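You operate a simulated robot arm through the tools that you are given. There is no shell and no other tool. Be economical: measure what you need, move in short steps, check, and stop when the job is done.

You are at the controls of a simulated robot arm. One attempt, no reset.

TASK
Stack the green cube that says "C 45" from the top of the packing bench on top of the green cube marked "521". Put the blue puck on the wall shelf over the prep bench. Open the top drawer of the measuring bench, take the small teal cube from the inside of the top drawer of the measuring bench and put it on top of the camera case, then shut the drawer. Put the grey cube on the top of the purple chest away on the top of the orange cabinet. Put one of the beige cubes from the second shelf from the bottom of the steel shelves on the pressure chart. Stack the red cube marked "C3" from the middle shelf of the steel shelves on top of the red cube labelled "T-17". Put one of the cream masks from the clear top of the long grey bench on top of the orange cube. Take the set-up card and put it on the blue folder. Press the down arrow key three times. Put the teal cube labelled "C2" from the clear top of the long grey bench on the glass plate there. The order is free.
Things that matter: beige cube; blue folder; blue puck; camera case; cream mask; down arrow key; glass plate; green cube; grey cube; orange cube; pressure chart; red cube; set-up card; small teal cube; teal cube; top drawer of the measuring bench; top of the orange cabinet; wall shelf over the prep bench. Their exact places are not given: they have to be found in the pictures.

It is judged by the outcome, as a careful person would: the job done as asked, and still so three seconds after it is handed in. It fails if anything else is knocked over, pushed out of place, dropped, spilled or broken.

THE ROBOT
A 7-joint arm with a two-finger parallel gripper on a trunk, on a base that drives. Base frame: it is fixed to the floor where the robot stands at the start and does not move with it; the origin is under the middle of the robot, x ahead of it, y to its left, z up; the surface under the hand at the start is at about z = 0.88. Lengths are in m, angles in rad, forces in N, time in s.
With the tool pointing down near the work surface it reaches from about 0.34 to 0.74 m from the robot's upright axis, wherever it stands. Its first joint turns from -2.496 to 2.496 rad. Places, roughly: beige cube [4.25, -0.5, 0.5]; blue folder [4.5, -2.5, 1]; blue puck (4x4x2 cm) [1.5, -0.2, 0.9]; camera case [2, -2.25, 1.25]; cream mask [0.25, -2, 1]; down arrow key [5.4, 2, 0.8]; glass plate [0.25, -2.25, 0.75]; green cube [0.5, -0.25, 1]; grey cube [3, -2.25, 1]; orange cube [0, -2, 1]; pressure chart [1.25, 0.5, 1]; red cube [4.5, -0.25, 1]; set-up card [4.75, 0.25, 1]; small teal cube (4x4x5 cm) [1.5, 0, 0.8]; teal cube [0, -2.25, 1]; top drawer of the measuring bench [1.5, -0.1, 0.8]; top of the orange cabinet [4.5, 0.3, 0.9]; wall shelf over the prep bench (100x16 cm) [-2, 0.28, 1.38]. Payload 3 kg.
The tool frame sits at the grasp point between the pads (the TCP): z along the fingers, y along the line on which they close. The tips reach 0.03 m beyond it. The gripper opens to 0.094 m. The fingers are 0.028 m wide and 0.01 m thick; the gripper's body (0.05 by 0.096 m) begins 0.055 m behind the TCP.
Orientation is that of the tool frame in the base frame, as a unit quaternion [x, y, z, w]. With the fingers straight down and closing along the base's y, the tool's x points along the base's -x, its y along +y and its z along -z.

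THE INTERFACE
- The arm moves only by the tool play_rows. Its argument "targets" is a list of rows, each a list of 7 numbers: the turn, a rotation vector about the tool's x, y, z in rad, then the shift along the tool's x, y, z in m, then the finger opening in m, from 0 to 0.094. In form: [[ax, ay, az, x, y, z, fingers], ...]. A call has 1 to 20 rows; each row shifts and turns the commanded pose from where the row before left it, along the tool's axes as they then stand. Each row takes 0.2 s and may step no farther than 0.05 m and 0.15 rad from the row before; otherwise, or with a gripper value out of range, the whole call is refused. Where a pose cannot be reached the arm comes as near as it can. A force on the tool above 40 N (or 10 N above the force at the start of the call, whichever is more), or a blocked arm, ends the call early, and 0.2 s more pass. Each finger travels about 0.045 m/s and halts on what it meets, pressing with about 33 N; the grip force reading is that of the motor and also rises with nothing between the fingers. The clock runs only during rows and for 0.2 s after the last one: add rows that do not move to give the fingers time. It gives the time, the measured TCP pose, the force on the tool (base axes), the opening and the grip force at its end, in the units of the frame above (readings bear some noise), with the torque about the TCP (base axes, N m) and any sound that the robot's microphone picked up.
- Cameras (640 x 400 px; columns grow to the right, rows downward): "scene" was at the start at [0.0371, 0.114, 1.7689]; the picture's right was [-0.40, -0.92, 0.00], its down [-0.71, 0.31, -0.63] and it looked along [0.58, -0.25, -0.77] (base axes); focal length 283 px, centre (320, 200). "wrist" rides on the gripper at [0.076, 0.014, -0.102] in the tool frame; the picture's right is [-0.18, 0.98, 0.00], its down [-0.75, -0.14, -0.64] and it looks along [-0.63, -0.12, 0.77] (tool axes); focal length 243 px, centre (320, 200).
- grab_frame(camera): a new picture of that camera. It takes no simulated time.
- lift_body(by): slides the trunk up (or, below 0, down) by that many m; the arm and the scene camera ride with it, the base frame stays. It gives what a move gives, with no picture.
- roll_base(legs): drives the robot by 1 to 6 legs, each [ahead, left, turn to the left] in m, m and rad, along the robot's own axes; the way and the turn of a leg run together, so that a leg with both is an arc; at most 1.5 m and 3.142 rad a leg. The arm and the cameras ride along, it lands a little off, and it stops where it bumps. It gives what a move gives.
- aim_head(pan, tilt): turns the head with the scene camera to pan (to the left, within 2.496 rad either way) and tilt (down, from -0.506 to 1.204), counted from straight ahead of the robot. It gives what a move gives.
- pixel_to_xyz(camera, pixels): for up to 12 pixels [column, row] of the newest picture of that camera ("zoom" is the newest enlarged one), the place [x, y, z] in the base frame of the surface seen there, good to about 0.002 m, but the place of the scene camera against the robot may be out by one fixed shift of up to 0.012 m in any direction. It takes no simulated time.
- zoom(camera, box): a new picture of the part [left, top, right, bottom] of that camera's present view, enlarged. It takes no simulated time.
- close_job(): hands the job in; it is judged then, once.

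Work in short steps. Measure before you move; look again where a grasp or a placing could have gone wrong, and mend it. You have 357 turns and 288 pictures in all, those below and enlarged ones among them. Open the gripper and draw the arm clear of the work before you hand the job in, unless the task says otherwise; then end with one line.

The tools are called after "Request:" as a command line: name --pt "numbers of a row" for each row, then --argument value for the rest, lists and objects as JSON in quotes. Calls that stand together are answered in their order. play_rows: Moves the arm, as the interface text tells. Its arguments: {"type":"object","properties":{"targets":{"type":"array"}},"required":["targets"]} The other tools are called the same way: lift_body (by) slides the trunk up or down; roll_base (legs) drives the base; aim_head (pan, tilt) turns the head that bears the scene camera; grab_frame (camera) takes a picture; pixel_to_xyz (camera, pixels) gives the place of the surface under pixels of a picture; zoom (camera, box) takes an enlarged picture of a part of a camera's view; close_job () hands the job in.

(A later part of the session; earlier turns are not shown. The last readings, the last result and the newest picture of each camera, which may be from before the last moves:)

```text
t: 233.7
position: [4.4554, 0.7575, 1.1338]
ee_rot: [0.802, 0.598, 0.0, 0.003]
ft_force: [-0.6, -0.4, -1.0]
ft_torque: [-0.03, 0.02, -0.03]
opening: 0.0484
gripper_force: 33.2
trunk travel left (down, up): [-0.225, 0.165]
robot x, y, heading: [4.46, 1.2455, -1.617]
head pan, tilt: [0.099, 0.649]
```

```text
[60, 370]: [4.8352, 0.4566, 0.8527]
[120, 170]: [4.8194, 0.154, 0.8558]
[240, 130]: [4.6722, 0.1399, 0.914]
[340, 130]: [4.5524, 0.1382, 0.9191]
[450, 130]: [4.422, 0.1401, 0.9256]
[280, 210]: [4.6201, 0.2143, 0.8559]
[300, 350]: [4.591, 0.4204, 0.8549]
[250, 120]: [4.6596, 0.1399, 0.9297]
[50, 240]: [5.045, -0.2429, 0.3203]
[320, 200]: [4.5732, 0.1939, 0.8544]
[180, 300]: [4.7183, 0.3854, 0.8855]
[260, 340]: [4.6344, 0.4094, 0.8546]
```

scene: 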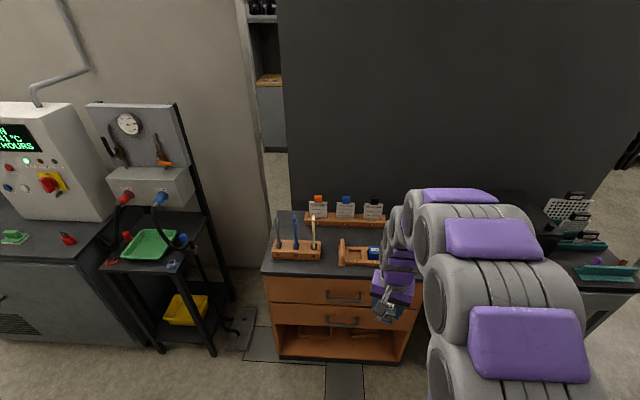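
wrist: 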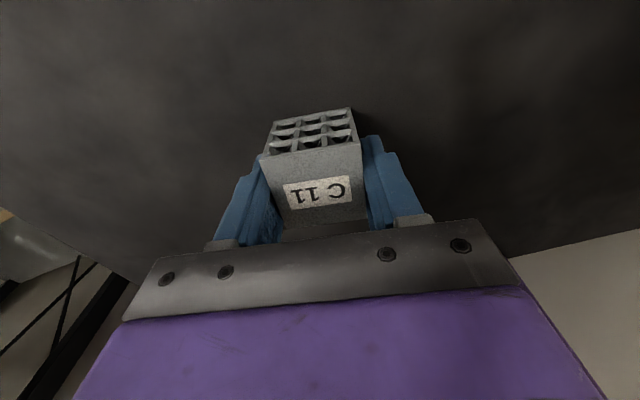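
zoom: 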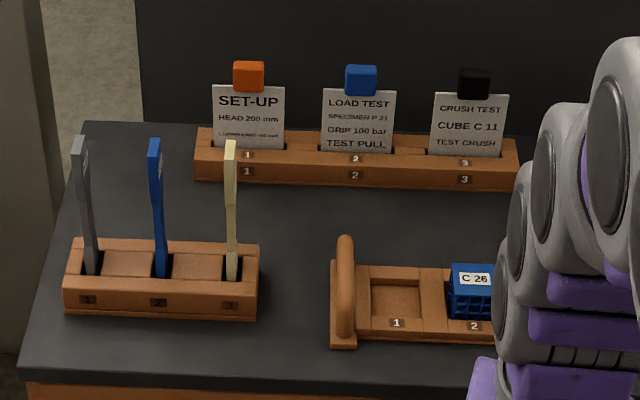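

The set-up card (orange clip) is at (4.665,0.14). I drive closer and look from above for a free spot for the grey cube.

Request:
roll_base --legs '[[0.3, 0, 0.044]]'

Request:
play_rows --pt "0 0 -0.12 0 0 -0.02 0.03" --pt "0 0 -0.12 0 0 0 0.03" --pt "0 0 0 0 -0.04 0 0.03" --pt "0 0 0 0 -0.04 0 0.03" --pt "0 0 0 0 -0.04 0 0.03" --pt "0 0 0 0 0 0 0.03"

Request:
grab_frame --camera "wrist"

```text
t: 235.7
position: [4.4677, 0.4559, 1.1314]
ee_rot: [0.79, 0.613, 0.001, 0.003]
ft_force: [-0.3, -0.1, 0.0]
ft_torque: [-0.03, 0.01, -0.01]
opening: 0.0483
gripper_force: 32.8
trunk travel left (down, up): [-0.225, 0.165]
robot x, y, heading: [4.4502, 0.9479, -1.573]
head pan, tilt: [0.099, 0.649]
```

```text
t: 237.1
position: [4.3479, 0.4601, 1.1529]
ee_rot: [0.71, 0.704, -0.001, 0.004]
ft_force: [0.4, 0.1, -0.6]
ft_torque: [0.01, -0.01, 0.04]
opening: 0.0482
gripper_force: 33.0
trunk travel left (down, up): [-0.225, 0.165]
robot x, y, heading: [4.4493, 0.9476, -1.576]
head pan, tilt: [0.099, 0.649]
```

```text
201 pictures are left
```

wrist: 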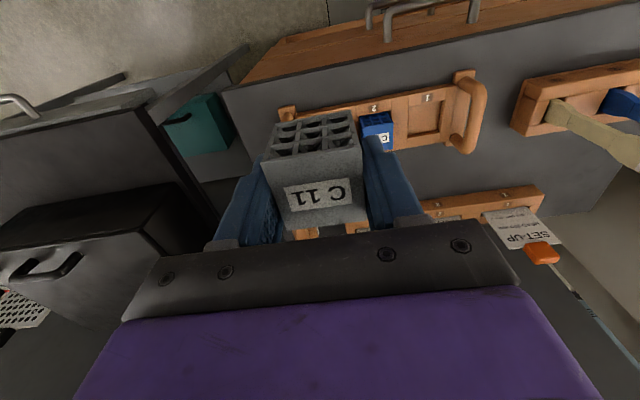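

Request:
pixel_to_xyz --camera "wrist" --pixels '[[435, 143], [440, 205], [430, 170], [470, 150], [470, 190], [500, 160], [520, 190], [245, 170], [460, 120], [545, 130], [250, 150], [600, 190]]'

Request:
zoom --camera "wrist" --box '[380, 60, 640, 260]'

```text
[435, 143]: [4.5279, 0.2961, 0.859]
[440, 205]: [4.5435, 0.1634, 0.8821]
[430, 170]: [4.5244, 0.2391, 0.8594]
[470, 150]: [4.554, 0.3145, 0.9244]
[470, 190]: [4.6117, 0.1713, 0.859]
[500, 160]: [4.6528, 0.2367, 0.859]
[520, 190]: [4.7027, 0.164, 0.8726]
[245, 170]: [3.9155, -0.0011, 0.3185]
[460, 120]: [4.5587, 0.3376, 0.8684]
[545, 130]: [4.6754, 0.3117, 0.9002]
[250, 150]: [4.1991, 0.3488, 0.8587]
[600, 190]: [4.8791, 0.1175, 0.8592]
```

```text
2.00 times, centred on (510, 160) of wrist
```

zoom: 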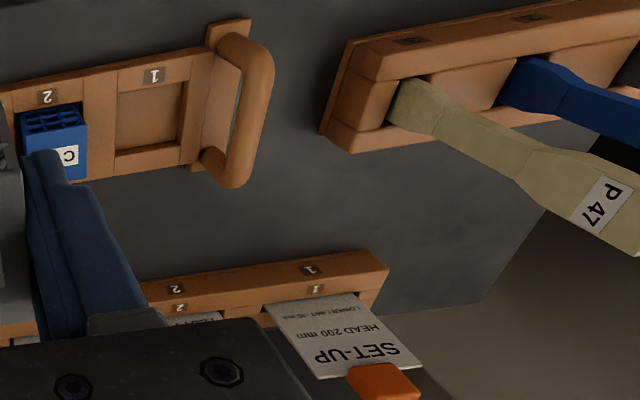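

A free strip lies between tray and card rack around (4.49,0.237). Move over it, then lower partway.

Request:
play_rows --pt "0 0 0 -0.04 0.025 0 0.03" --pt "0 0 0 -0.04 0.025 0 0.03" --pt "0 0 0 -0.04 0.025 0 0.03" --pt "0 0 0 -0.04 0.025 0 0.03" --pt "0 0 0 -0.04 0.025 0 0.03" --pt "0 0 0 -0.023 0.017 0 0.03" --pt "0 0 0 0 0 0.045 0.03" --pt "0 0 0 0 0 0.045 0.03" --pt "0 0 0 0 0 0.045 0.03" --pt "0 0 0 0 0 0.045 0.03" --pt "0 0 0 0 0 0 0.03"

Request:
grab_frame --camera "wrist"

```text
t: 239.5
position: [4.4877, 0.2349, 0.9739]
ee_rot: [0.711, 0.703, -0.002, 0.005]
ft_force: [-0.7, 0.1, -0.9]
ft_torque: [0.0, -0.01, -0.01]
opening: 0.0483
gripper_force: 32.8
trunk travel left (down, up): [-0.225, 0.165]
robot x, y, heading: [4.451, 0.9484, -1.573]
head pan, tilt: [0.099, 0.649]
```

```text
199 pictures are left
```

wrist: 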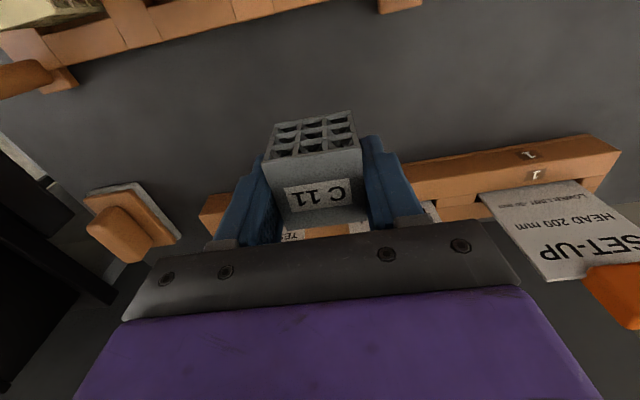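

Clear. Lower toward contact at TCP z≈0.8955.

Request:
pixel_to_xyz --camera "wrist" --pixels '[[450, 158], [225, 196], [300, 28], [200, 48], [290, 150], [350, 148]]'

Request:
play_rows --pt "0 0 0 0 0 0.04 0.03" --pt "0 0 0 0 0 0.032 0.03" --pt "0 0 0 0 0 0.004 0.03" --pt "0 0 0 0 0 0 0.03"

```text
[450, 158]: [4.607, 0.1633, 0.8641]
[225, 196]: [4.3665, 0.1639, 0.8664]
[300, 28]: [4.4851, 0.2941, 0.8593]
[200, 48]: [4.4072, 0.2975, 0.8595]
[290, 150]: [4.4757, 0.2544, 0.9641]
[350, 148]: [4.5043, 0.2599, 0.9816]
```

```text
t: 240.5
position: [4.4896, 0.233, 0.8993]
ee_rot: [0.711, 0.704, 0.0, 0.004]
ft_force: [-0.5, 0.1, -0.4]
ft_torque: [0.0, 0.01, 0.03]
opening: 0.0484
gripper_force: 32.7
trunk travel left (down, up): [-0.225, 0.165]
robot x, y, heading: [4.4509, 0.9486, -1.578]
head pan, tilt: [0.099, 0.649]
```

Request:
play_rows --pt "0 0 0 0 0 0.002 0.03" --pt "0 0 0 0 0 0.002 0.03" --pt "0 0 0 0 0 0 0.03"

```text
t: 241.3
position: [4.4885, 0.2335, 0.8958]
ee_rot: [0.71, 0.704, -0.001, 0.005]
ft_force: [0.3, -0.8, 5.6]
ft_torque: [0.07, 0.1, 0.02]
opening: 0.0484
gripper_force: 32.3
trunk travel left (down, up): [-0.225, 0.165]
robot x, y, heading: [4.4486, 0.9476, -1.576]
head pan, tilt: [0.099, 0.649]
```

Contact; release, rise and move to view the set-up card.

Request:
play_rows --pt "0 0 0 0 0 0 0.06" --pt "0 0 0 0 0 0 0.07" --pt "0 0 0 0 0 0 0.08" --pt "0 0 0 0 0 0 0.08" --pt "0 0 0 0 0 -0.03 0.08" --pt "0 0 0 0 0 -0.045 0.08" --pt "0 0 0 0 0 -0.045 0.08" --pt "0 0 0 0 0 -0.045 0.08" --pt "0 0 0 0 0 -0.045 0.08" --pt "0 0 0 0 0.04 -0.02 0.08" --pt "0 0 0 0 0.045 0 0.08" --pt "0 0 0 0 0.045 0 0.08" --pt "0 0 0 0 0.03 0 0.08" --pt "0 0 0 0 0 0 0.08"

Request:
grab_frame --camera "wrist"

```text
t: 244.3
position: [4.6457, 0.2357, 1.1233]
ee_rot: [0.71, 0.704, -0.001, 0.004]
ft_force: [-0.1, -0.3, 0.1]
ft_torque: [0.01, 0.02, 0.01]
opening: 0.08
gripper_force: 0.1
trunk travel left (down, up): [-0.225, 0.165]
robot x, y, heading: [4.4523, 0.9474, -1.574]
head pan, tilt: [0.099, 0.649]
```

```text
198 pictures are left
```

wrist: 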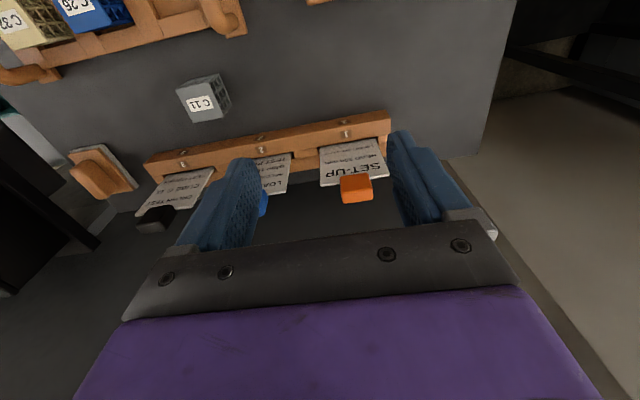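

Grey cube placed. Zoom on the set-up card and its orange clip.

Request:
zoom --camera "wrist" --box '[290, 120, 402, 215]'

Request:
pixel_to_xyz --camera "wrist" --pixels '[[342, 180], [371, 177], [344, 200], [372, 196], [357, 183], [357, 195], [325, 180], [383, 172], [325, 150], [375, 143], [350, 165], [300, 200]]'

```text
4.21 times, centred on (346, 168) of wrist
```

zoom: 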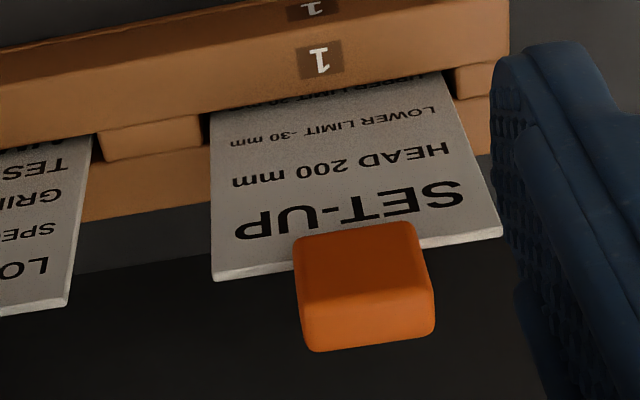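

```text
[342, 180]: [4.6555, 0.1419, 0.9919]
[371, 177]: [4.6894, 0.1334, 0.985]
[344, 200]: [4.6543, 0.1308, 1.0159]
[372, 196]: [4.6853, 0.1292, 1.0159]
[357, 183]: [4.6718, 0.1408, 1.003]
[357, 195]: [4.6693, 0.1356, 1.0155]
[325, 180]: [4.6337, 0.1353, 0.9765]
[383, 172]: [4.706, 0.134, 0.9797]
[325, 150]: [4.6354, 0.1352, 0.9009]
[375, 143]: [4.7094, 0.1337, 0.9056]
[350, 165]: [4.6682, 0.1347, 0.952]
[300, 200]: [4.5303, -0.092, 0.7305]
```

Card clip: x 4.654–4.687, z 0.985–1.016. Before the card, I do the nearby keyboard: look that way with the head.

Request:
aim_head --pan 2.35 --tilt 0.6

Request:
grab_frame --camera "scene"

```text
t: 246.4
position: [4.6465, 0.2359, 1.1238]
ee_rot: [0.71, 0.704, -0.001, 0.005]
ft_force: [-0.1, -0.5, -0.1]
ft_torque: [0.0, -0.01, 0.0]
opening: 0.0799
gripper_force: 0.1
trunk travel left (down, up): [-0.225, 0.165]
robot x, y, heading: [4.448, 0.9444, -1.574]
head pan, tilt: [2.349, 0.6]
```

```text
196 pictures are left
```

scene: 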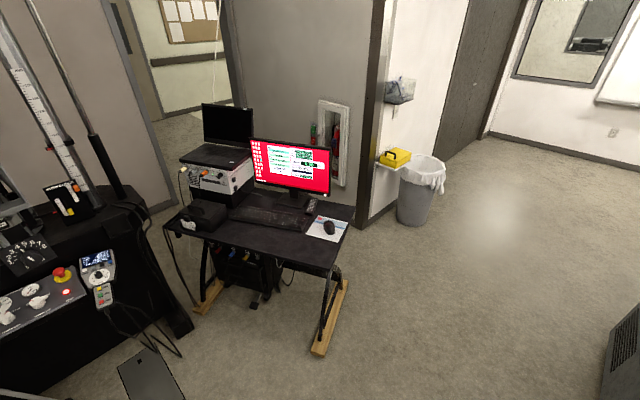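

Zoom onto keyboard and screen.

Request:
zoom --camera "scene" --box '[225, 125, 345, 245]'

Request:
pixel_to_xyz --camera "scene" --pixels '[[235, 212], [300, 228], [240, 225], [308, 215], [175, 225], [330, 270], [345, 225], [310, 205], [215, 310], [330, 320], [330, 228], [205, 215]]'

```text
3.33 times, centred on (285, 185) of scene
```

zoom: 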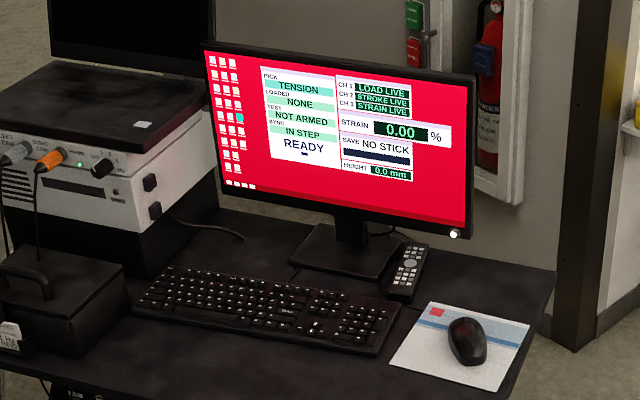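

```text
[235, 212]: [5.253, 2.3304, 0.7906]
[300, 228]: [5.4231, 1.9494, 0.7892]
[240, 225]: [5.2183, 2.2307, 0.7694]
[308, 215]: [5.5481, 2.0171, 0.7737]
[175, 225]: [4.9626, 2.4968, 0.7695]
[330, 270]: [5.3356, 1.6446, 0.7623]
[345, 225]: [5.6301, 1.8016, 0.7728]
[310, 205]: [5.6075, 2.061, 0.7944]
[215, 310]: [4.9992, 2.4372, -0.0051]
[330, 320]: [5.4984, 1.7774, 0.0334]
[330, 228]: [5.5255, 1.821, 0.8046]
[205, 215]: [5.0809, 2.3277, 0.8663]
```

The desk is turned; its user side faces about (-0.92,-0.40). I retract the arm, drive in front of it and look again before pressing.

Request:
play_rows --pt "0 0 0 0.045 0 -0.02 0.08" --pt "0 0 0 0.045 -0.02 0 0.05" --pt "0 0 0 0.045 -0.03 0 0.02" --pt "0 0 0 0.045 -0.02 0 0.0" --pt "0 0 0 0.02 -0.04 0 0.0" --pt "0 0 0 0 -0.045 0 0.0" --pt "0 0 0 0 -0.04 0 0.0"

Request:
roll_base --legs '[[-0.35, 0, 0], [0, 0, 1.985], [0.3, 0.26, 0]]'

Request:
aim_head --pan 0.0 --tilt 0.75

Request:
grab_frame --camera "scene"

```text
refused: row 3 steps farther than a row can; nothing moved
```

```text
t: 255.5
position: [5.1896, 2.1151, 1.123]
ee_rot: [-0.199, 0.98, 0.002, 0.003]
ft_force: [-0.6, 1.1, 0.0]
ft_torque: [-0.01, 0.0, -0.01]
opening: 0.0802
gripper_force: 0.2
trunk travel left (down, up): [-0.225, 0.165]
robot x, y, heading: [4.6141, 1.6496, 0.401]
head pan, tilt: [2.349, 0.6]
```

```text
t: 257.7
position: [5.1869, 2.1127, 1.125]
ee_rot: [-0.198, 0.98, 0.004, 0.004]
ft_force: [0.5, 0.2, -0.3]
ft_torque: [0.01, 0.05, 0.0]
opening: 0.0796
gripper_force: 0.1
trunk travel left (down, up): [-0.225, 0.165]
robot x, y, heading: [4.6165, 1.6512, 0.406]
head pan, tilt: [0.0, 0.75]
```

```text
194 pictures are left
```

scene: 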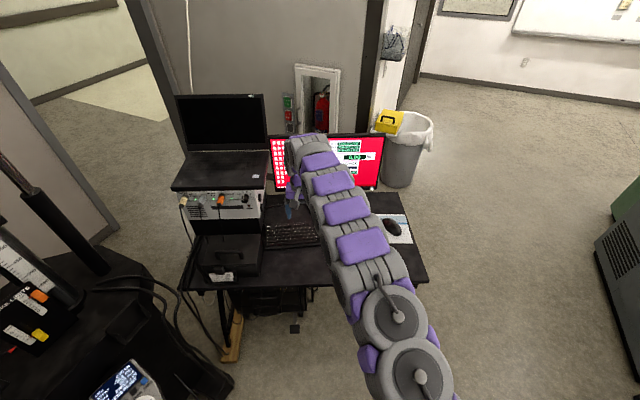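

The arm refused but the drive went fine with nothing touched. Look with the wrist camera.

Request:
grab_frame --camera "wrist"

```text
193 pictures are left
```

wrist: 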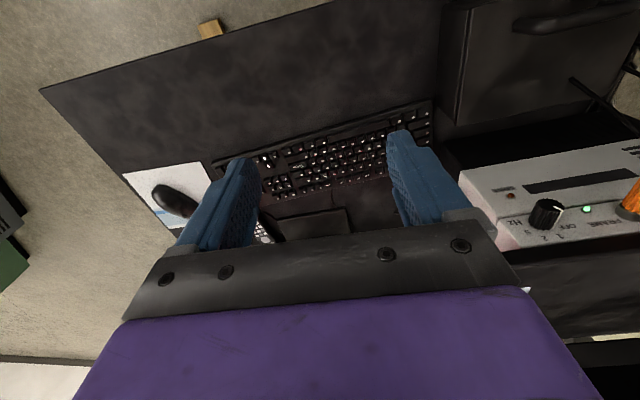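

Shift the hand right and back a little, closing the fingers, for a clear view of the arrow keys.

Request:
play_rows --pt "0 0 0 0 -0.04 0 0.06" --pt "0 0 0 0.02 -0.04 0 0.04" --pt "0 0 0 0.02 -0.04 0 0.02" --pt "0 0 0 0 0 0 0.0" --pt "0 0 0 0 0 0 0.0"

Request:
grab_frame --camera "wrist"

```text
t: 258.9
position: [5.1971, 1.9901, 1.125]
ee_rot: [-0.199, 0.98, 0.002, 0.004]
ft_force: [-0.3, -0.4, -0.2]
ft_torque: [-0.04, -0.01, 0.0]
opening: 0.0
gripper_force: 19.0
trunk travel left (down, up): [-0.225, 0.165]
robot x, y, heading: [4.6144, 1.6537, 0.404]
head pan, tilt: [0.0, 0.75]
```

```text
192 pictures are left
```

wrist: 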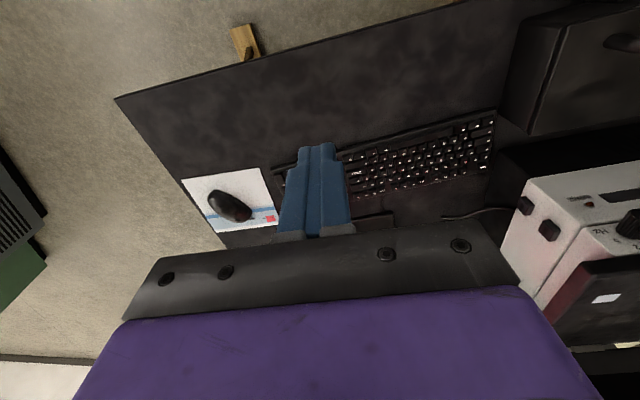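

Request:
play_rows --pt "0 0 0 -0.03 0.035 0 0.0" --pt "0 0 0 -0.03 0.035 0 0.0" --pt "0 0 0 0 0 0.04 0.0" --pt "0 0 0 0 0 0.04 0.0" --pt "0 0 0 0 0 0 0.0"

Request:
grab_frame --camera "wrist"

```text
t: 260.1
position: [5.2259, 2.0757, 1.047]
ee_rot: [-0.197, 0.98, 0.003, 0.003]
ft_force: [-0.6, 0.1, -0.3]
ft_torque: [0.02, 0.0, 0.01]
opening: 0.0
gripper_force: 33.4
trunk travel left (down, up): [-0.225, 0.165]
robot x, y, heading: [4.6146, 1.6506, 0.405]
head pan, tilt: [0.0, 0.75]
```

```text
191 pictures are left
```

wrist: 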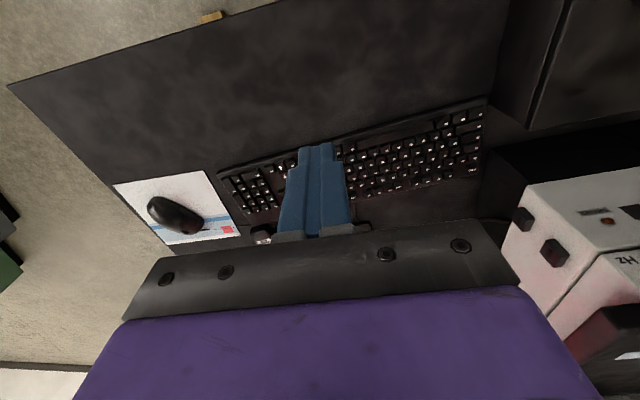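

Request:
play_rows --pt "0 0 0 0 0.04 0 0.0" --pt "0 0 0 0 0.03 0 0.0" --pt "0 0 0 0 0 0 0.0"

Request:
zoom --camera "wrist" --box '[150, 110, 310, 210]'

```text
t: 260.9
position: [5.2, 2.1387, 1.0467]
ee_rot: [-0.198, 0.98, 0.003, 0.003]
ft_force: [0.3, 0.8, -0.1]
ft_torque: [0.02, 0.03, -0.02]
opening: 0.0
gripper_force: 33.0
trunk travel left (down, up): [-0.225, 0.165]
robot x, y, heading: [4.6194, 1.6495, 0.406]
head pan, tilt: [0.0, 0.75]
```

```text
4.00 times, centred on (230, 160) of wrist
```

zoom: 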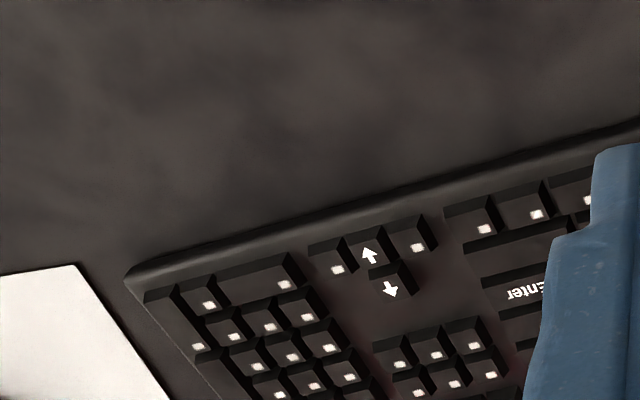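

The picture is upside-down: the key nearest the user between two others, at zoom (368,248), is the down arrow. Measure it and neighbours.

Request:
pixel_to_xyz --camera "zoom" --pixels '[[368, 252], [334, 265], [415, 243], [388, 286], [360, 240], [380, 262], [350, 262], [386, 243], [300, 235], [350, 215], [410, 300], [450, 300]]'

Request:
zoom --camera "wrist" --box '[222, 150, 270, 190]'

```text
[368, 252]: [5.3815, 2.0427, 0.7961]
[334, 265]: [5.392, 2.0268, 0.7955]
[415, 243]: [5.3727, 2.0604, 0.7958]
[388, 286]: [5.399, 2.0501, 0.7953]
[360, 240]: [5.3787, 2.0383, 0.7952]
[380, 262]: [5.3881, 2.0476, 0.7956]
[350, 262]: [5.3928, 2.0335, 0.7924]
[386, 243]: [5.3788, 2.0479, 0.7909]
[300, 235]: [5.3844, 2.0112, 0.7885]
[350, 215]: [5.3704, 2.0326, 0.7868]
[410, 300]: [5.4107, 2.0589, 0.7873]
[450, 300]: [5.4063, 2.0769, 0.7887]
```

```text
10.00 times, centred on (246, 170) of wrist
```

zoom: 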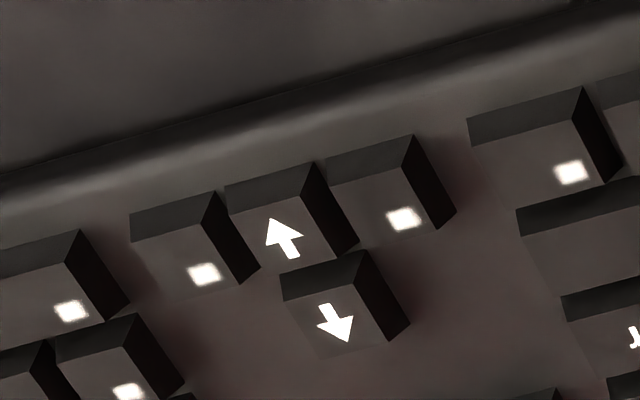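

Request:
pixel_to_xyz --camera "zoom" --pixels '[[283, 232], [235, 212], [322, 192], [250, 262], [338, 245], [190, 245], [385, 200], [325, 310], [270, 175], [280, 225]]'

```text
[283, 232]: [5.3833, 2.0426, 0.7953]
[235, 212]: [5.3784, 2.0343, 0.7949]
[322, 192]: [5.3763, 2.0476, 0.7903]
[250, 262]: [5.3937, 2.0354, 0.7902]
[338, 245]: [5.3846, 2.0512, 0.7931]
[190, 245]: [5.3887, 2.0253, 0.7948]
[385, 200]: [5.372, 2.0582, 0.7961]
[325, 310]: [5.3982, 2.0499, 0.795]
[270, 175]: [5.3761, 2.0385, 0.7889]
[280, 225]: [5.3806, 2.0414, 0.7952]
```

Down-arrow key top centre (5.383,2.0425,0.795), keyboard yaw ≈0.46. Retract the arm, then drive 0.25 closer.

Request:
play_rows --pt "0 0 0 0.045 -0.02 0 0.0" --pt "0 0 0 0.045 -0.02 0 0.0" --pt "0 0 0 0.045 -0.02 0 0.0" --pt "0 0 0 0.045 -0.02 0 0.0" --pt "0 0 0 0.045 -0.02 0 0.0" --pt "0 0 0 0.045 -0.015 0 0.0" --pt "0 0 0 0 0 0 0.0"

Request:
roll_base --legs '[[0.25, 0, 0.05]]'

Request:
aim_head --pan 0.35 --tilt 0.8

Request:
grab_frame --camera "scene"

```text
t: 262.5
position: [4.9939, 1.9319, 1.0411]
ee_rot: [-0.199, 0.98, 0.003, 0.003]
ft_force: [-0.8, 0.2, -0.4]
ft_torque: [0.03, 0.01, -0.01]
opening: 0.0
gripper_force: 32.6
trunk travel left (down, up): [-0.225, 0.165]
robot x, y, heading: [4.6184, 1.6511, 0.399]
head pan, tilt: [0.0, 0.75]
```

```text
t: 264.3
position: [5.2084, 2.0556, 1.0414]
ee_rot: [-0.223, 0.975, 0.003, 0.003]
ft_force: [-0.2, -0.2, -0.1]
ft_torque: [0.01, -0.01, -0.01]
opening: 0.0003
gripper_force: 33.0
trunk travel left (down, up): [-0.225, 0.165]
robot x, y, heading: [4.8404, 1.7566, 0.456]
head pan, tilt: [0.0, 0.75]
```

```text
t: 265.1
position: [5.2062, 2.0535, 1.042]
ee_rot: [-0.223, 0.975, 0.003, 0.004]
ft_force: [0.1, 0.4, -0.5]
ft_torque: [0.0, 0.02, 0.0]
opening: 0.0001
gripper_force: 33.3
trunk travel left (down, up): [-0.225, 0.165]
robot x, y, heading: [4.8426, 1.7547, 0.453]
head pan, tilt: [0.351, 0.799]
```

```text
188 pictures are left
```

scene: 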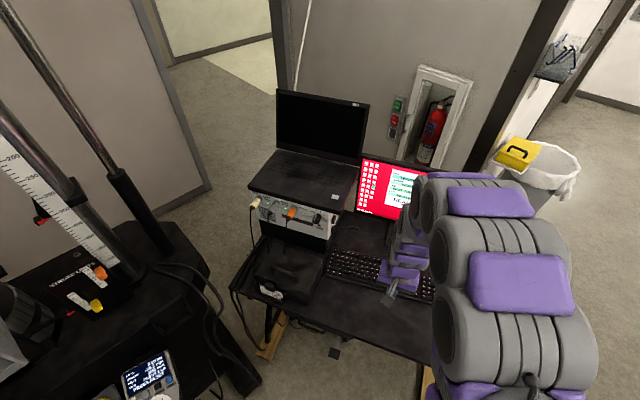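

Tilt the closed fingers (pitch 0.6, roll -0.4) so a single corner points at the key, and move to 7 cm above it.

Request:
play_rows --pt "0 -0.148 0 0 0 0 0.0" --pt "0 -0.148 0 0 0 0 0.0" --pt "0 -0.148 0 0 0 0 0.0" --pt "0 -0.148 0 0 0 0 0.0" --pt "0 -0.008 0 0 0 0 0.0" --pt "-0.14 0 0 0 0 0 0.0" --pt "-0.13 0 0 0 0 0 0.0" --pt "-0.13 0 0 0 0 0 0.0" --pt "0 0 0 -0.00812 -0.0323 0.0297 0.0" --pt "0 0 0 -0.00812 -0.0323 0.0297 0.0" --pt "0 0 0 -0.00812 -0.0323 0.0297 0.0" --pt "0 0 0 -0.00812 -0.0323 0.0297 0.0" --pt "0 0 0 -0.00812 -0.0323 0.0297 0.0" --pt "0 0 0 0 0 0 0.0"

Request:
grab_frame --camera "wrist"

Request:
aim_head --pan 0.15 --tilt 0.8

Request:
grab_frame --camera "scene"

```text
t: 268.1
position: [5.3966, 2.0423, 0.8947]
ee_rot: [-0.262, 0.906, 0.249, 0.22]
ft_force: [0.0, -0.3, 0.0]
ft_torque: [-0.01, -0.01, -0.01]
opening: 0.0
gripper_force: 32.9
out of reach, approached as far as the arm can: row 4, 6
trunk travel left (down, up): [-0.225, 0.165]
robot x, y, heading: [4.8408, 1.7579, 0.458]
head pan, tilt: [0.351, 0.799]
```

```text
187 pictures are left
```

wrist: 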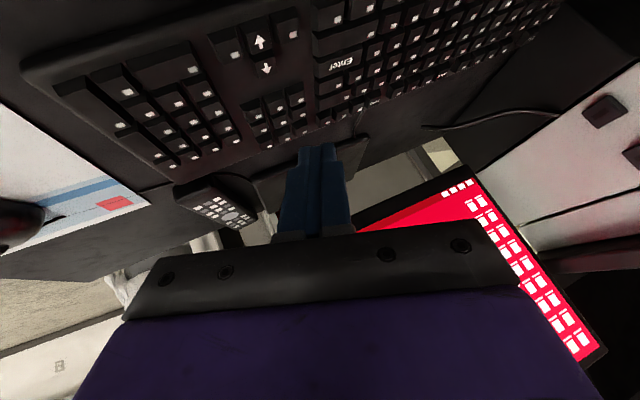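

```text
t: 268.9
position: [5.3967, 2.0428, 0.8945]
ee_rot: [-0.262, 0.906, 0.248, 0.22]
ft_force: [0.8, 0.2, -1.1]
ft_torque: [-0.02, -0.02, 0.0]
opening: 0.0
gripper_force: 32.7
trunk travel left (down, up): [-0.225, 0.165]
robot x, y, heading: [4.8429, 1.758, 0.455]
head pan, tilt: [0.15, 0.799]
```

```text
186 pictures are left
```

scene: 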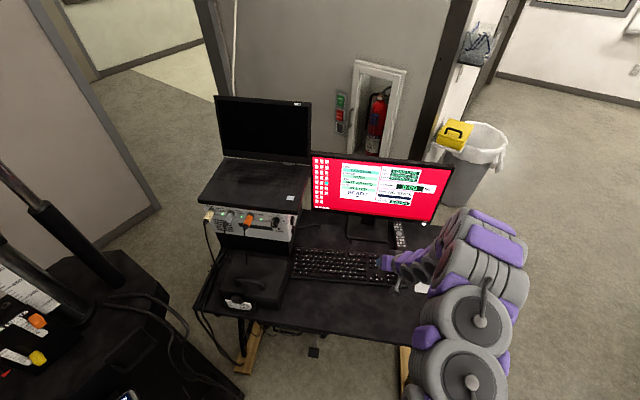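

Tilt reached. Re-measure the key and the fingertip points in this view.

Request:
zoom --camera "wrist" --box '[212, 10, 372, 170]'

Request:
pixel_to_xyz --camera "wrist" --pixels '[[259, 42], [230, 49], [291, 34], [266, 68], [303, 150], [313, 148], [323, 146], [333, 144], [302, 165], [336, 160]]'

```text
2.50 times, centred on (292, 90) of wrist
```

zoom: 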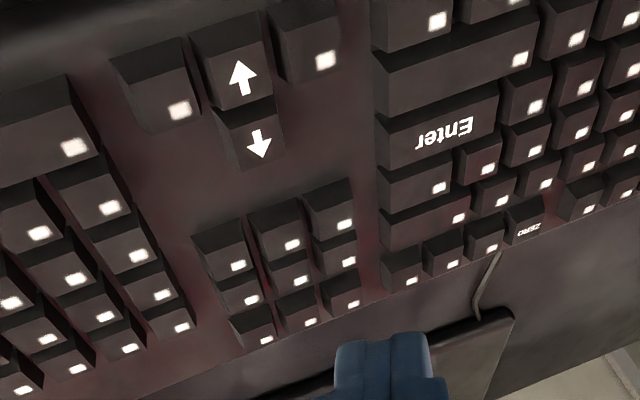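

```text
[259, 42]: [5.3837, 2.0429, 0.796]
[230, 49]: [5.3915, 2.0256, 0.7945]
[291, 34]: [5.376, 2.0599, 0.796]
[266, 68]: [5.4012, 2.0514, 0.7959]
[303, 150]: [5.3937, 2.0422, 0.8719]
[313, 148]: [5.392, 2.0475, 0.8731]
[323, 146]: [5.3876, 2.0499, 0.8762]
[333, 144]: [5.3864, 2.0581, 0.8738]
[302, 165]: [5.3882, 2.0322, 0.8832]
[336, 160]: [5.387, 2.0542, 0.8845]
```

The fingertip is rounded; contact point estimated at TCP+(0.006,0.005,-0.030). Shift over the key and lower to 1 cm above.

Request:
play_rows --pt "0 0 0 0.0227 -0.0052 0.0174 0.0" --pt "0 0 0 0.0227 -0.0052 0.0174 0.0" --pt "0 0 0 0 0 0 0.0"

Request:
grab_frame --camera "wrist"

Request:
zoom --camera "wrist" --box '[220, 30, 380, 190]'

```text
t: 269.7
position: [5.3781, 2.0368, 0.8413]
ee_rot: [-0.263, 0.906, 0.249, 0.221]
ft_force: [0.5, 0.3, -0.2]
ft_torque: [-0.01, 0.02, -0.01]
opening: 0.0
gripper_force: 33.5
trunk travel left (down, up): [-0.225, 0.165]
robot x, y, heading: [4.8416, 1.7578, 0.455]
head pan, tilt: [0.15, 0.799]
```

```text
184 pictures are left
```

wrist: 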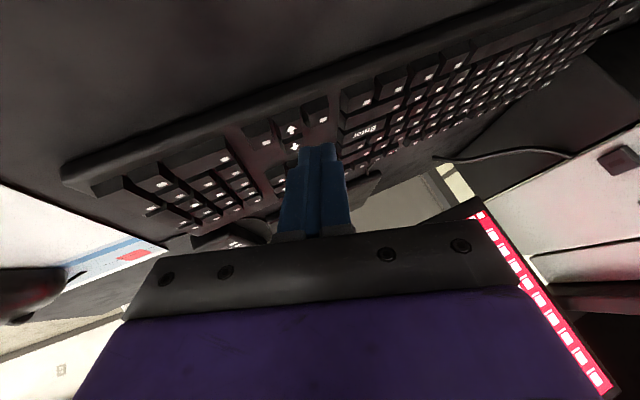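

```text
2.50 times, centred on (300, 110) of wrist
```

zoom: 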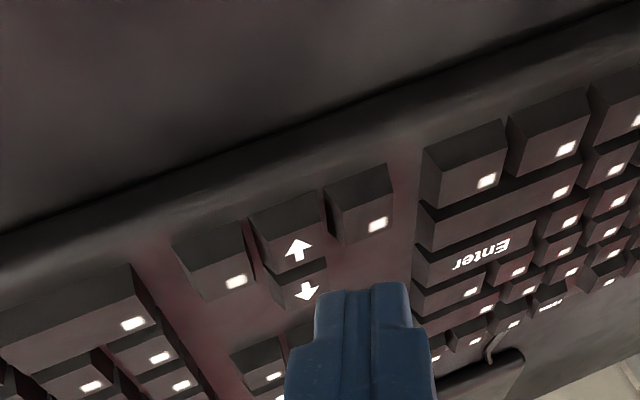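

The tip heads for the key, slightly toward its back left; I correct 3 mm toward the user, 2 mm right, and go down 1 cm.

Request:
play_rows --pt "0 0 0 0.0078 -0.0046 0.0055 0.0" --pt "0 0 0 0 0 0 0.0"

Request:
zoom --camera "wrist" --box '[260, 90, 360, 190]'

```text
t: 270.3
position: [5.3764, 2.0333, 0.8314]
ee_rot: [-0.262, 0.906, 0.249, 0.22]
ft_force: [0.1, 0.4, 0.6]
ft_torque: [-0.01, -0.03, 0.01]
opening: 0.0
gripper_force: 33.7
trunk travel left (down, up): [-0.225, 0.165]
robot x, y, heading: [4.8431, 1.7592, 0.457]
head pan, tilt: [0.15, 0.799]
```

```text
4.00 times, centred on (310, 140) of wrist
```

zoom: 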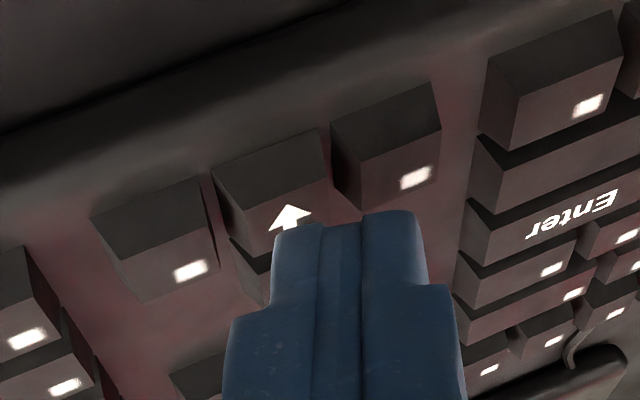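

Good alignment. Descend 3 mm and read force.

Request:
play_rows --pt "0 0 0 0.0008 -0.0005 0.0012 0.0" --pt "0 0 0 0.0008 -0.0005 0.0012 0.0" --pt "0 0 0 0 0 0 0.0"

Request:
zoom --camera "wrist" --box '[260, 90, 360, 190]'

```text
t: 271.1
position: [5.3755, 2.0337, 0.8285]
ee_rot: [-0.262, 0.906, 0.248, 0.22]
ft_force: [0.1, 0.0, 0.9]
ft_torque: [-0.01, 0.03, -0.01]
opening: 0.0
gripper_force: 33.3
trunk travel left (down, up): [-0.225, 0.165]
robot x, y, heading: [4.8407, 1.7542, 0.455]
head pan, tilt: [0.15, 0.799]
```

```text
4.00 times, centred on (310, 140) of wrist
```

zoom: 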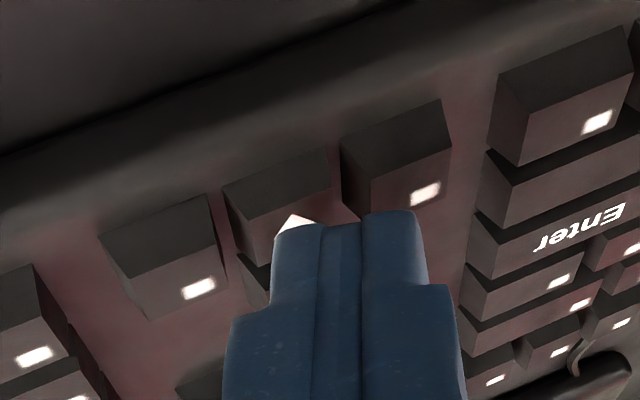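

Request:
play_rows --pt "0 0 0 0.0008 -0.0005 0.0012 0.0" --pt "0 0 0 0 0 0 0.0"

Request:
play_rows --pt "0 0 0 0.0008 -0.0005 0.0012 0.0" --pt "0 0 0 0 0 0 0.0"

```text
t: 271.7
position: [5.3759, 2.0318, 0.8265]
ee_rot: [-0.262, 0.906, 0.25, 0.219]
ft_force: [0.1, 1.0, 2.3]
ft_torque: [0.0, -0.03, -0.02]
opening: 0.0001
gripper_force: 33.0
trunk travel left (down, up): [-0.225, 0.165]
robot x, y, heading: [4.8401, 1.7586, 0.456]
head pan, tilt: [0.15, 0.799]
heard: click
```

```text
t: 272.3
position: [5.3764, 2.0332, 0.8249]
ee_rot: [-0.262, 0.906, 0.249, 0.221]
ft_force: [-0.7, 0.6, 3.6]
ft_torque: [0.03, 0.0, 0.02]
opening: 0.0001
gripper_force: 32.7
trunk travel left (down, up): [-0.225, 0.165]
robot x, y, heading: [4.8417, 1.7565, 0.457]
head pan, tilt: [0.15, 0.799]
```

A click was heard: one press. Raise 6 mm and check the screen.

Request:
play_rows --pt "0 0 0 -0.0032 0.002 -0.0047 0.0" --pt "0 0 0 0 0 0 0.0"

Request:
zoom --camera "scene" --box '[300, 140, 460, 240]'

```text
t: 272.9
position: [5.377, 2.0332, 0.8304]
ee_rot: [-0.263, 0.906, 0.249, 0.22]
ft_force: [-0.4, 0.1, -0.2]
ft_torque: [0.0, 0.02, -0.05]
opening: 0.0
gripper_force: 33.0
trunk travel left (down, up): [-0.225, 0.165]
robot x, y, heading: [4.842, 1.7598, 0.458]
head pan, tilt: [0.15, 0.799]
```

```text
4.00 times, centred on (380, 190) of scene
```

zoom: 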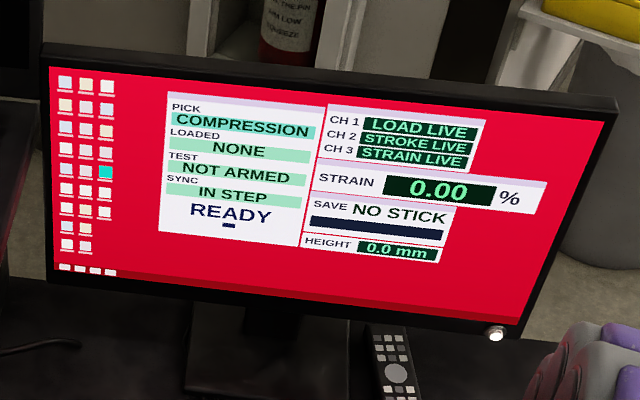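

The picked item moved TENSION → COMPRESSION, so the key works. Press a second time.

Request:
play_rows --pt "0 0 0 0.0016 -0.001 0.0024 0.0" --pt "0 0 0 0.0014 -0.0009 0.002 0.0" --pt "0 0 0 0 0 0 0.0" --pt "0 0 0 -0.003 0.0019 -0.0044 0.0" --pt "0 0 0 0 0 0 0.0"

Request:
zoom --camera "scene" --box '[300, 140, 460, 240]'

```text
t: 274.1
position: [5.3755, 2.0329, 0.8303]
ee_rot: [-0.262, 0.906, 0.249, 0.22]
ft_force: [0.2, -0.2, -0.2]
ft_torque: [0.01, -0.03, 0.01]
opening: 0.0003
gripper_force: 33.1
trunk travel left (down, up): [-0.225, 0.165]
robot x, y, heading: [4.8396, 1.7552, 0.454]
head pan, tilt: [0.15, 0.799]
heard: click
```

```text
4.00 times, centred on (380, 190) of scene
```

zoom: 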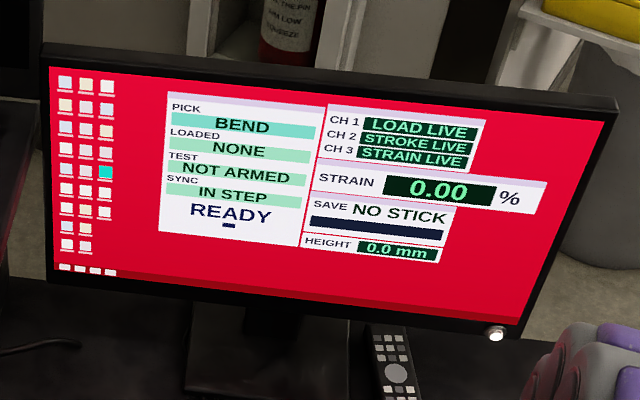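

BEND now: second press counted. Third press.

Request:
play_rows --pt "0 0 0 0.0016 -0.001 0.0024 0.0" --pt "0 0 0 0.0014 -0.0009 0.002 0.0" --pt "0 0 0 0 0 0 0.0" --pt "0 0 0 -0.003 0.0019 -0.0044 0.0" --pt "0 0 0 0 0 0 0.0"

Request:
zoom --camera "scene" --box '[300, 140, 460, 240]'

```text
t: 275.3
position: [5.3761, 2.0337, 0.8315]
ee_rot: [-0.262, 0.906, 0.249, 0.219]
ft_force: [0.9, 0.8, 0.5]
ft_torque: [0.03, -0.01, -0.04]
opening: 0.0001
gripper_force: 32.6
trunk travel left (down, up): [-0.225, 0.165]
robot x, y, heading: [4.8431, 1.7551, 0.457]
head pan, tilt: [0.15, 0.799]
heard: click
```

```text
4.00 times, centred on (380, 190) of scene
```

zoom: 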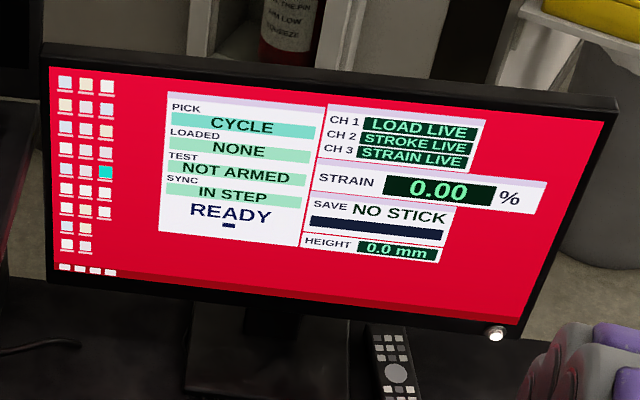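

Third press counted (CYCLE). Raise, straighten the tool, and return toward the orange cabinet for the card.

Request:
play_rows --pt "0 0 0 -0.0212 0.0134 -0.0312 0.0" --pt "0 0 0 -0.0212 0.0134 -0.0312 0.0" --pt "0.14 0 0 0 0 0 0.0" --pt "0.13 0 0 0 0 0 0.0" --pt "0.13 0 0 0 0 0 0.0" --pt "0 0.148 0 0.02 0 -0.02 0.0" --pt "0 0.148 0 0.02 0 -0.02 0.0" --pt "0 0.148 0 0.02 0 -0.03 0.0" --pt "0 0.148 0 0.02 0 -0.03 0.0" --pt "0 0.008 0 0.03 0 -0.03 0.0" --pt "0 0 0 0.03 0 -0.03 0.0"

Request:
roll_base --legs '[[-0.35, 0, 0], [0, 0, -2.027], [0.6, 0, 0]]'

Request:
grab_frame --camera "wrist"

```text
t: 277.7
position: [5.2314, 1.9635, 1.0427]
ee_rot: [-0.223, 0.975, -0.002, -0.021]
ft_force: [0.2, 0.4, 0.4]
ft_torque: [0.01, 0.07, -0.01]
opening: 0.0
gripper_force: 33.2
trunk travel left (down, up): [-0.225, 0.165]
robot x, y, heading: [4.8373, 1.7543, 0.451]
head pan, tilt: [0.15, 0.799]
```

```text
t: 287.8
position: [4.5192, 0.5571, 1.0403]
ee_rot: [0.718, 0.696, 0.018, -0.013]
ft_force: [-0.3, -0.6, -0.3]
ft_torque: [0.02, 0.01, -0.03]
opening: 0.0
gripper_force: 32.8
trunk travel left (down, up): [-0.225, 0.165]
robot x, y, heading: [4.5185, 1.0, -1.596]
head pan, tilt: [0.15, 0.799]
```

```text
177 pictures are left
```

wrist: 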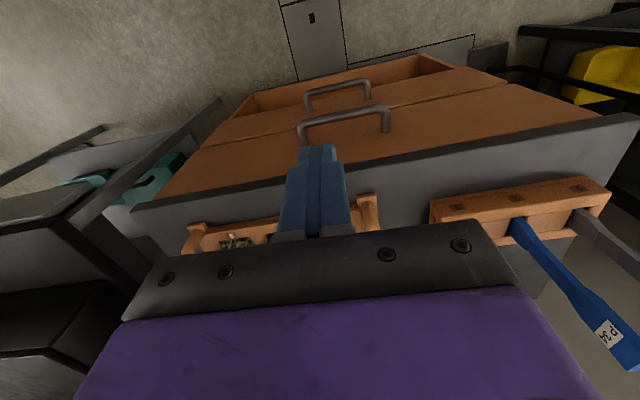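

Straighten small tilt/yaw, raise, then drive closer (ahead 0.14, left 0.12).

Request:
play_rows --pt "0 -0.044 -0.031 0 0 -0.03 0.0" --pt "0 0 0 0.02 0 -0.04 0.03" --pt "0 0 0 0.02 0 -0.04 0.06" --pt "0 0 0 0 0 0 0.07"

Request:
roll_base --legs '[[0.14, 0.12, 0.025]]'

Request:
grab_frame --camera "wrist"

```text
t: 288.8
position: [4.5164, 0.5964, 1.1496]
ee_rot: [0.706, 0.708, 0.002, 0.002]
ft_force: [0.6, 0.0, -0.3]
ft_torque: [0.01, 0.01, 0.02]
opening: 0.0659
gripper_force: 0.1
trunk travel left (down, up): [-0.225, 0.165]
robot x, y, heading: [4.5139, 1.001, -1.595]
head pan, tilt: [0.15, 0.799]
```

```text
t: 290.4
position: [4.6425, 0.4571, 1.1505]
ee_rot: [0.697, 0.717, 0.003, 0.004]
ft_force: [0.6, 0.4, -0.2]
ft_torque: [0.01, 0.0, -0.01]
opening: 0.07
gripper_force: 0.0
trunk travel left (down, up): [-0.225, 0.165]
robot x, y, heading: [4.6358, 0.8637, -1.566]
head pan, tilt: [0.15, 0.799]
```

```text
176 pictures are left
```

wrist: 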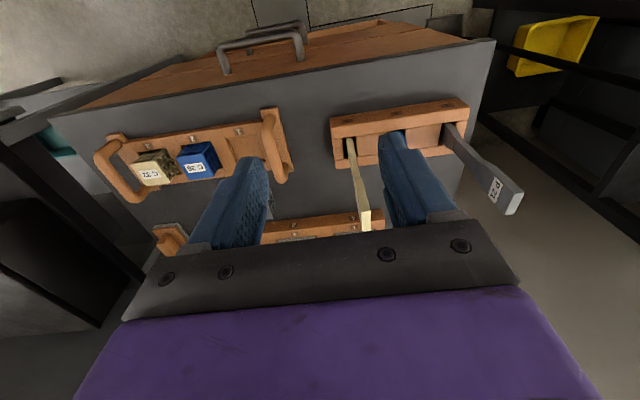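

Request:
pixel_to_xyz --camera "wrist" --pixels '[[365, 222], [352, 150], [505, 195], [450, 135], [358, 180], [420, 110]]'

```text
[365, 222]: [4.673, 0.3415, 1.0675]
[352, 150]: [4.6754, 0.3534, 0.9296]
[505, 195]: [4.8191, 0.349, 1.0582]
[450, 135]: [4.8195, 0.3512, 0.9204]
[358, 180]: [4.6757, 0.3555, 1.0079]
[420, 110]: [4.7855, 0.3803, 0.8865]
```

Wrench tops reach 1.07, so I pass over at TCP z 1.15, then stop above the card.

Request:
play_rows --pt "0 0 0.028 0 0 0 0.07" --pt "0 0 0 -0.04 0.0035 0 0.07" --pt "0 0 0 -0.04 0.0035 0 0.07" --pt "0 0 0 -0.04 0.0035 0 0.07" --pt "0 0 0 -0.04 0.0035 0 0.07" --pt "0 0 0 -0.04 0.0035 0 0.07" --pt "0 0 0 -0.04 0.0035 0 0.07" --pt "0 0 0 -0.04 0.0035 0 0.07" --pt "0 0 0 -0.024 0.0035 0.02 0.07" --pt "0 0 0 0 0 0 0.07"

Request:
grab_frame --camera "wrist"

```text
t: 292.6
position: [4.6759, 0.1546, 1.1333]
ee_rot: [0.707, 0.707, 0.0, 0.002]
ft_force: [0.1, 0.4, 0.9]
ft_torque: [-0.03, 0.0, -0.01]
opening: 0.0701
gripper_force: 0.2
trunk travel left (down, up): [-0.225, 0.165]
robot x, y, heading: [4.6347, 0.8615, -1.563]
head pan, tilt: [0.15, 0.799]
```

```text
175 pictures are left
```

wrist: 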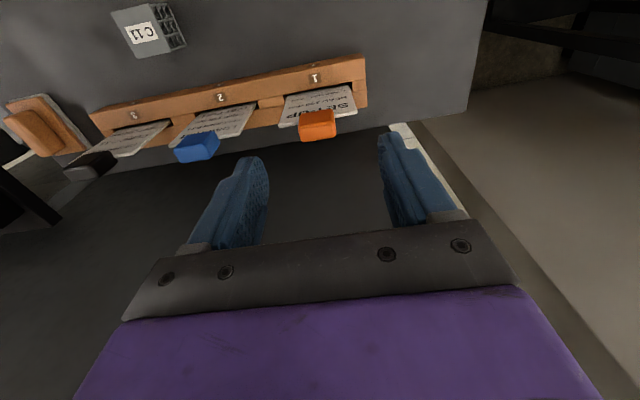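

Request:
zoom --camera "wrist" --box '[269, 70, 365, 160]'

Request:
pixel_to_xyz --camera "wrist" --pixels '[[303, 118], [333, 113], [304, 138], [333, 133], [318, 116], [318, 130], [318, 136], [285, 122], [353, 112], [320, 100]]'

```text
4.44 times, centred on (317, 115) of wrist
```

zoom: 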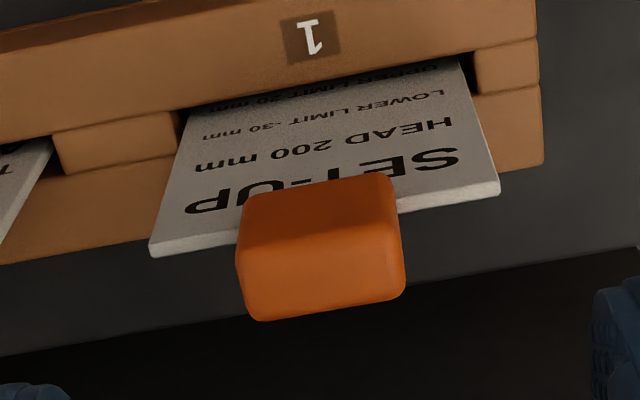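

```text
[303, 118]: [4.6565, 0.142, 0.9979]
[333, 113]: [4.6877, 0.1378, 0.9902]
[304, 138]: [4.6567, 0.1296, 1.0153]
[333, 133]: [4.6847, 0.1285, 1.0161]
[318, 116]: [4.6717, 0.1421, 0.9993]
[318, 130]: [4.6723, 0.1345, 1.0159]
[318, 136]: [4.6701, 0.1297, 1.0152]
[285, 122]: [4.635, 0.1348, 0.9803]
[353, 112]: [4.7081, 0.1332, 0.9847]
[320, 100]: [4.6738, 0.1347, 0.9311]
```

Clip centre (4.671,0.1335), top 1.016, card top 0.983. Lower to TCP 1.019 (tips 0.989) and grip the clip.

Request:
play_rows --pt "0 0 0 -0.021 -0.005 0.03 0.07" --pt "0 0 0 0 0 0.04 0.07" --pt "0 0 0 0 0 0.03 0.07" --pt "0 0 0 0 0 0.014 0.07" --pt "0 0 0 0 0 0 0.07"

Request:
grab_frame --camera "wrist"

```text
t: 293.8
position: [4.6693, 0.1332, 1.0176]
ee_rot: [0.706, 0.708, 0.0, 0.002]
ft_force: [0.2, -0.6, -0.4]
ft_torque: [-0.01, 0.01, 0.02]
opening: 0.0702
gripper_force: 0.0
trunk travel left (down, up): [-0.225, 0.165]
robot x, y, heading: [4.63, 0.8586, -1.569]
head pan, tilt: [0.15, 0.799]
```

```text
173 pictures are left
```

wrist: 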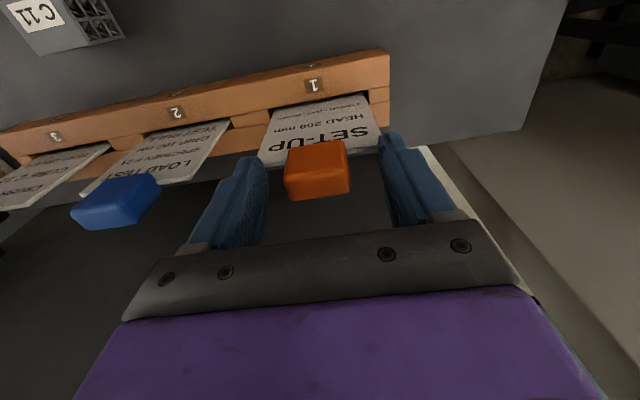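

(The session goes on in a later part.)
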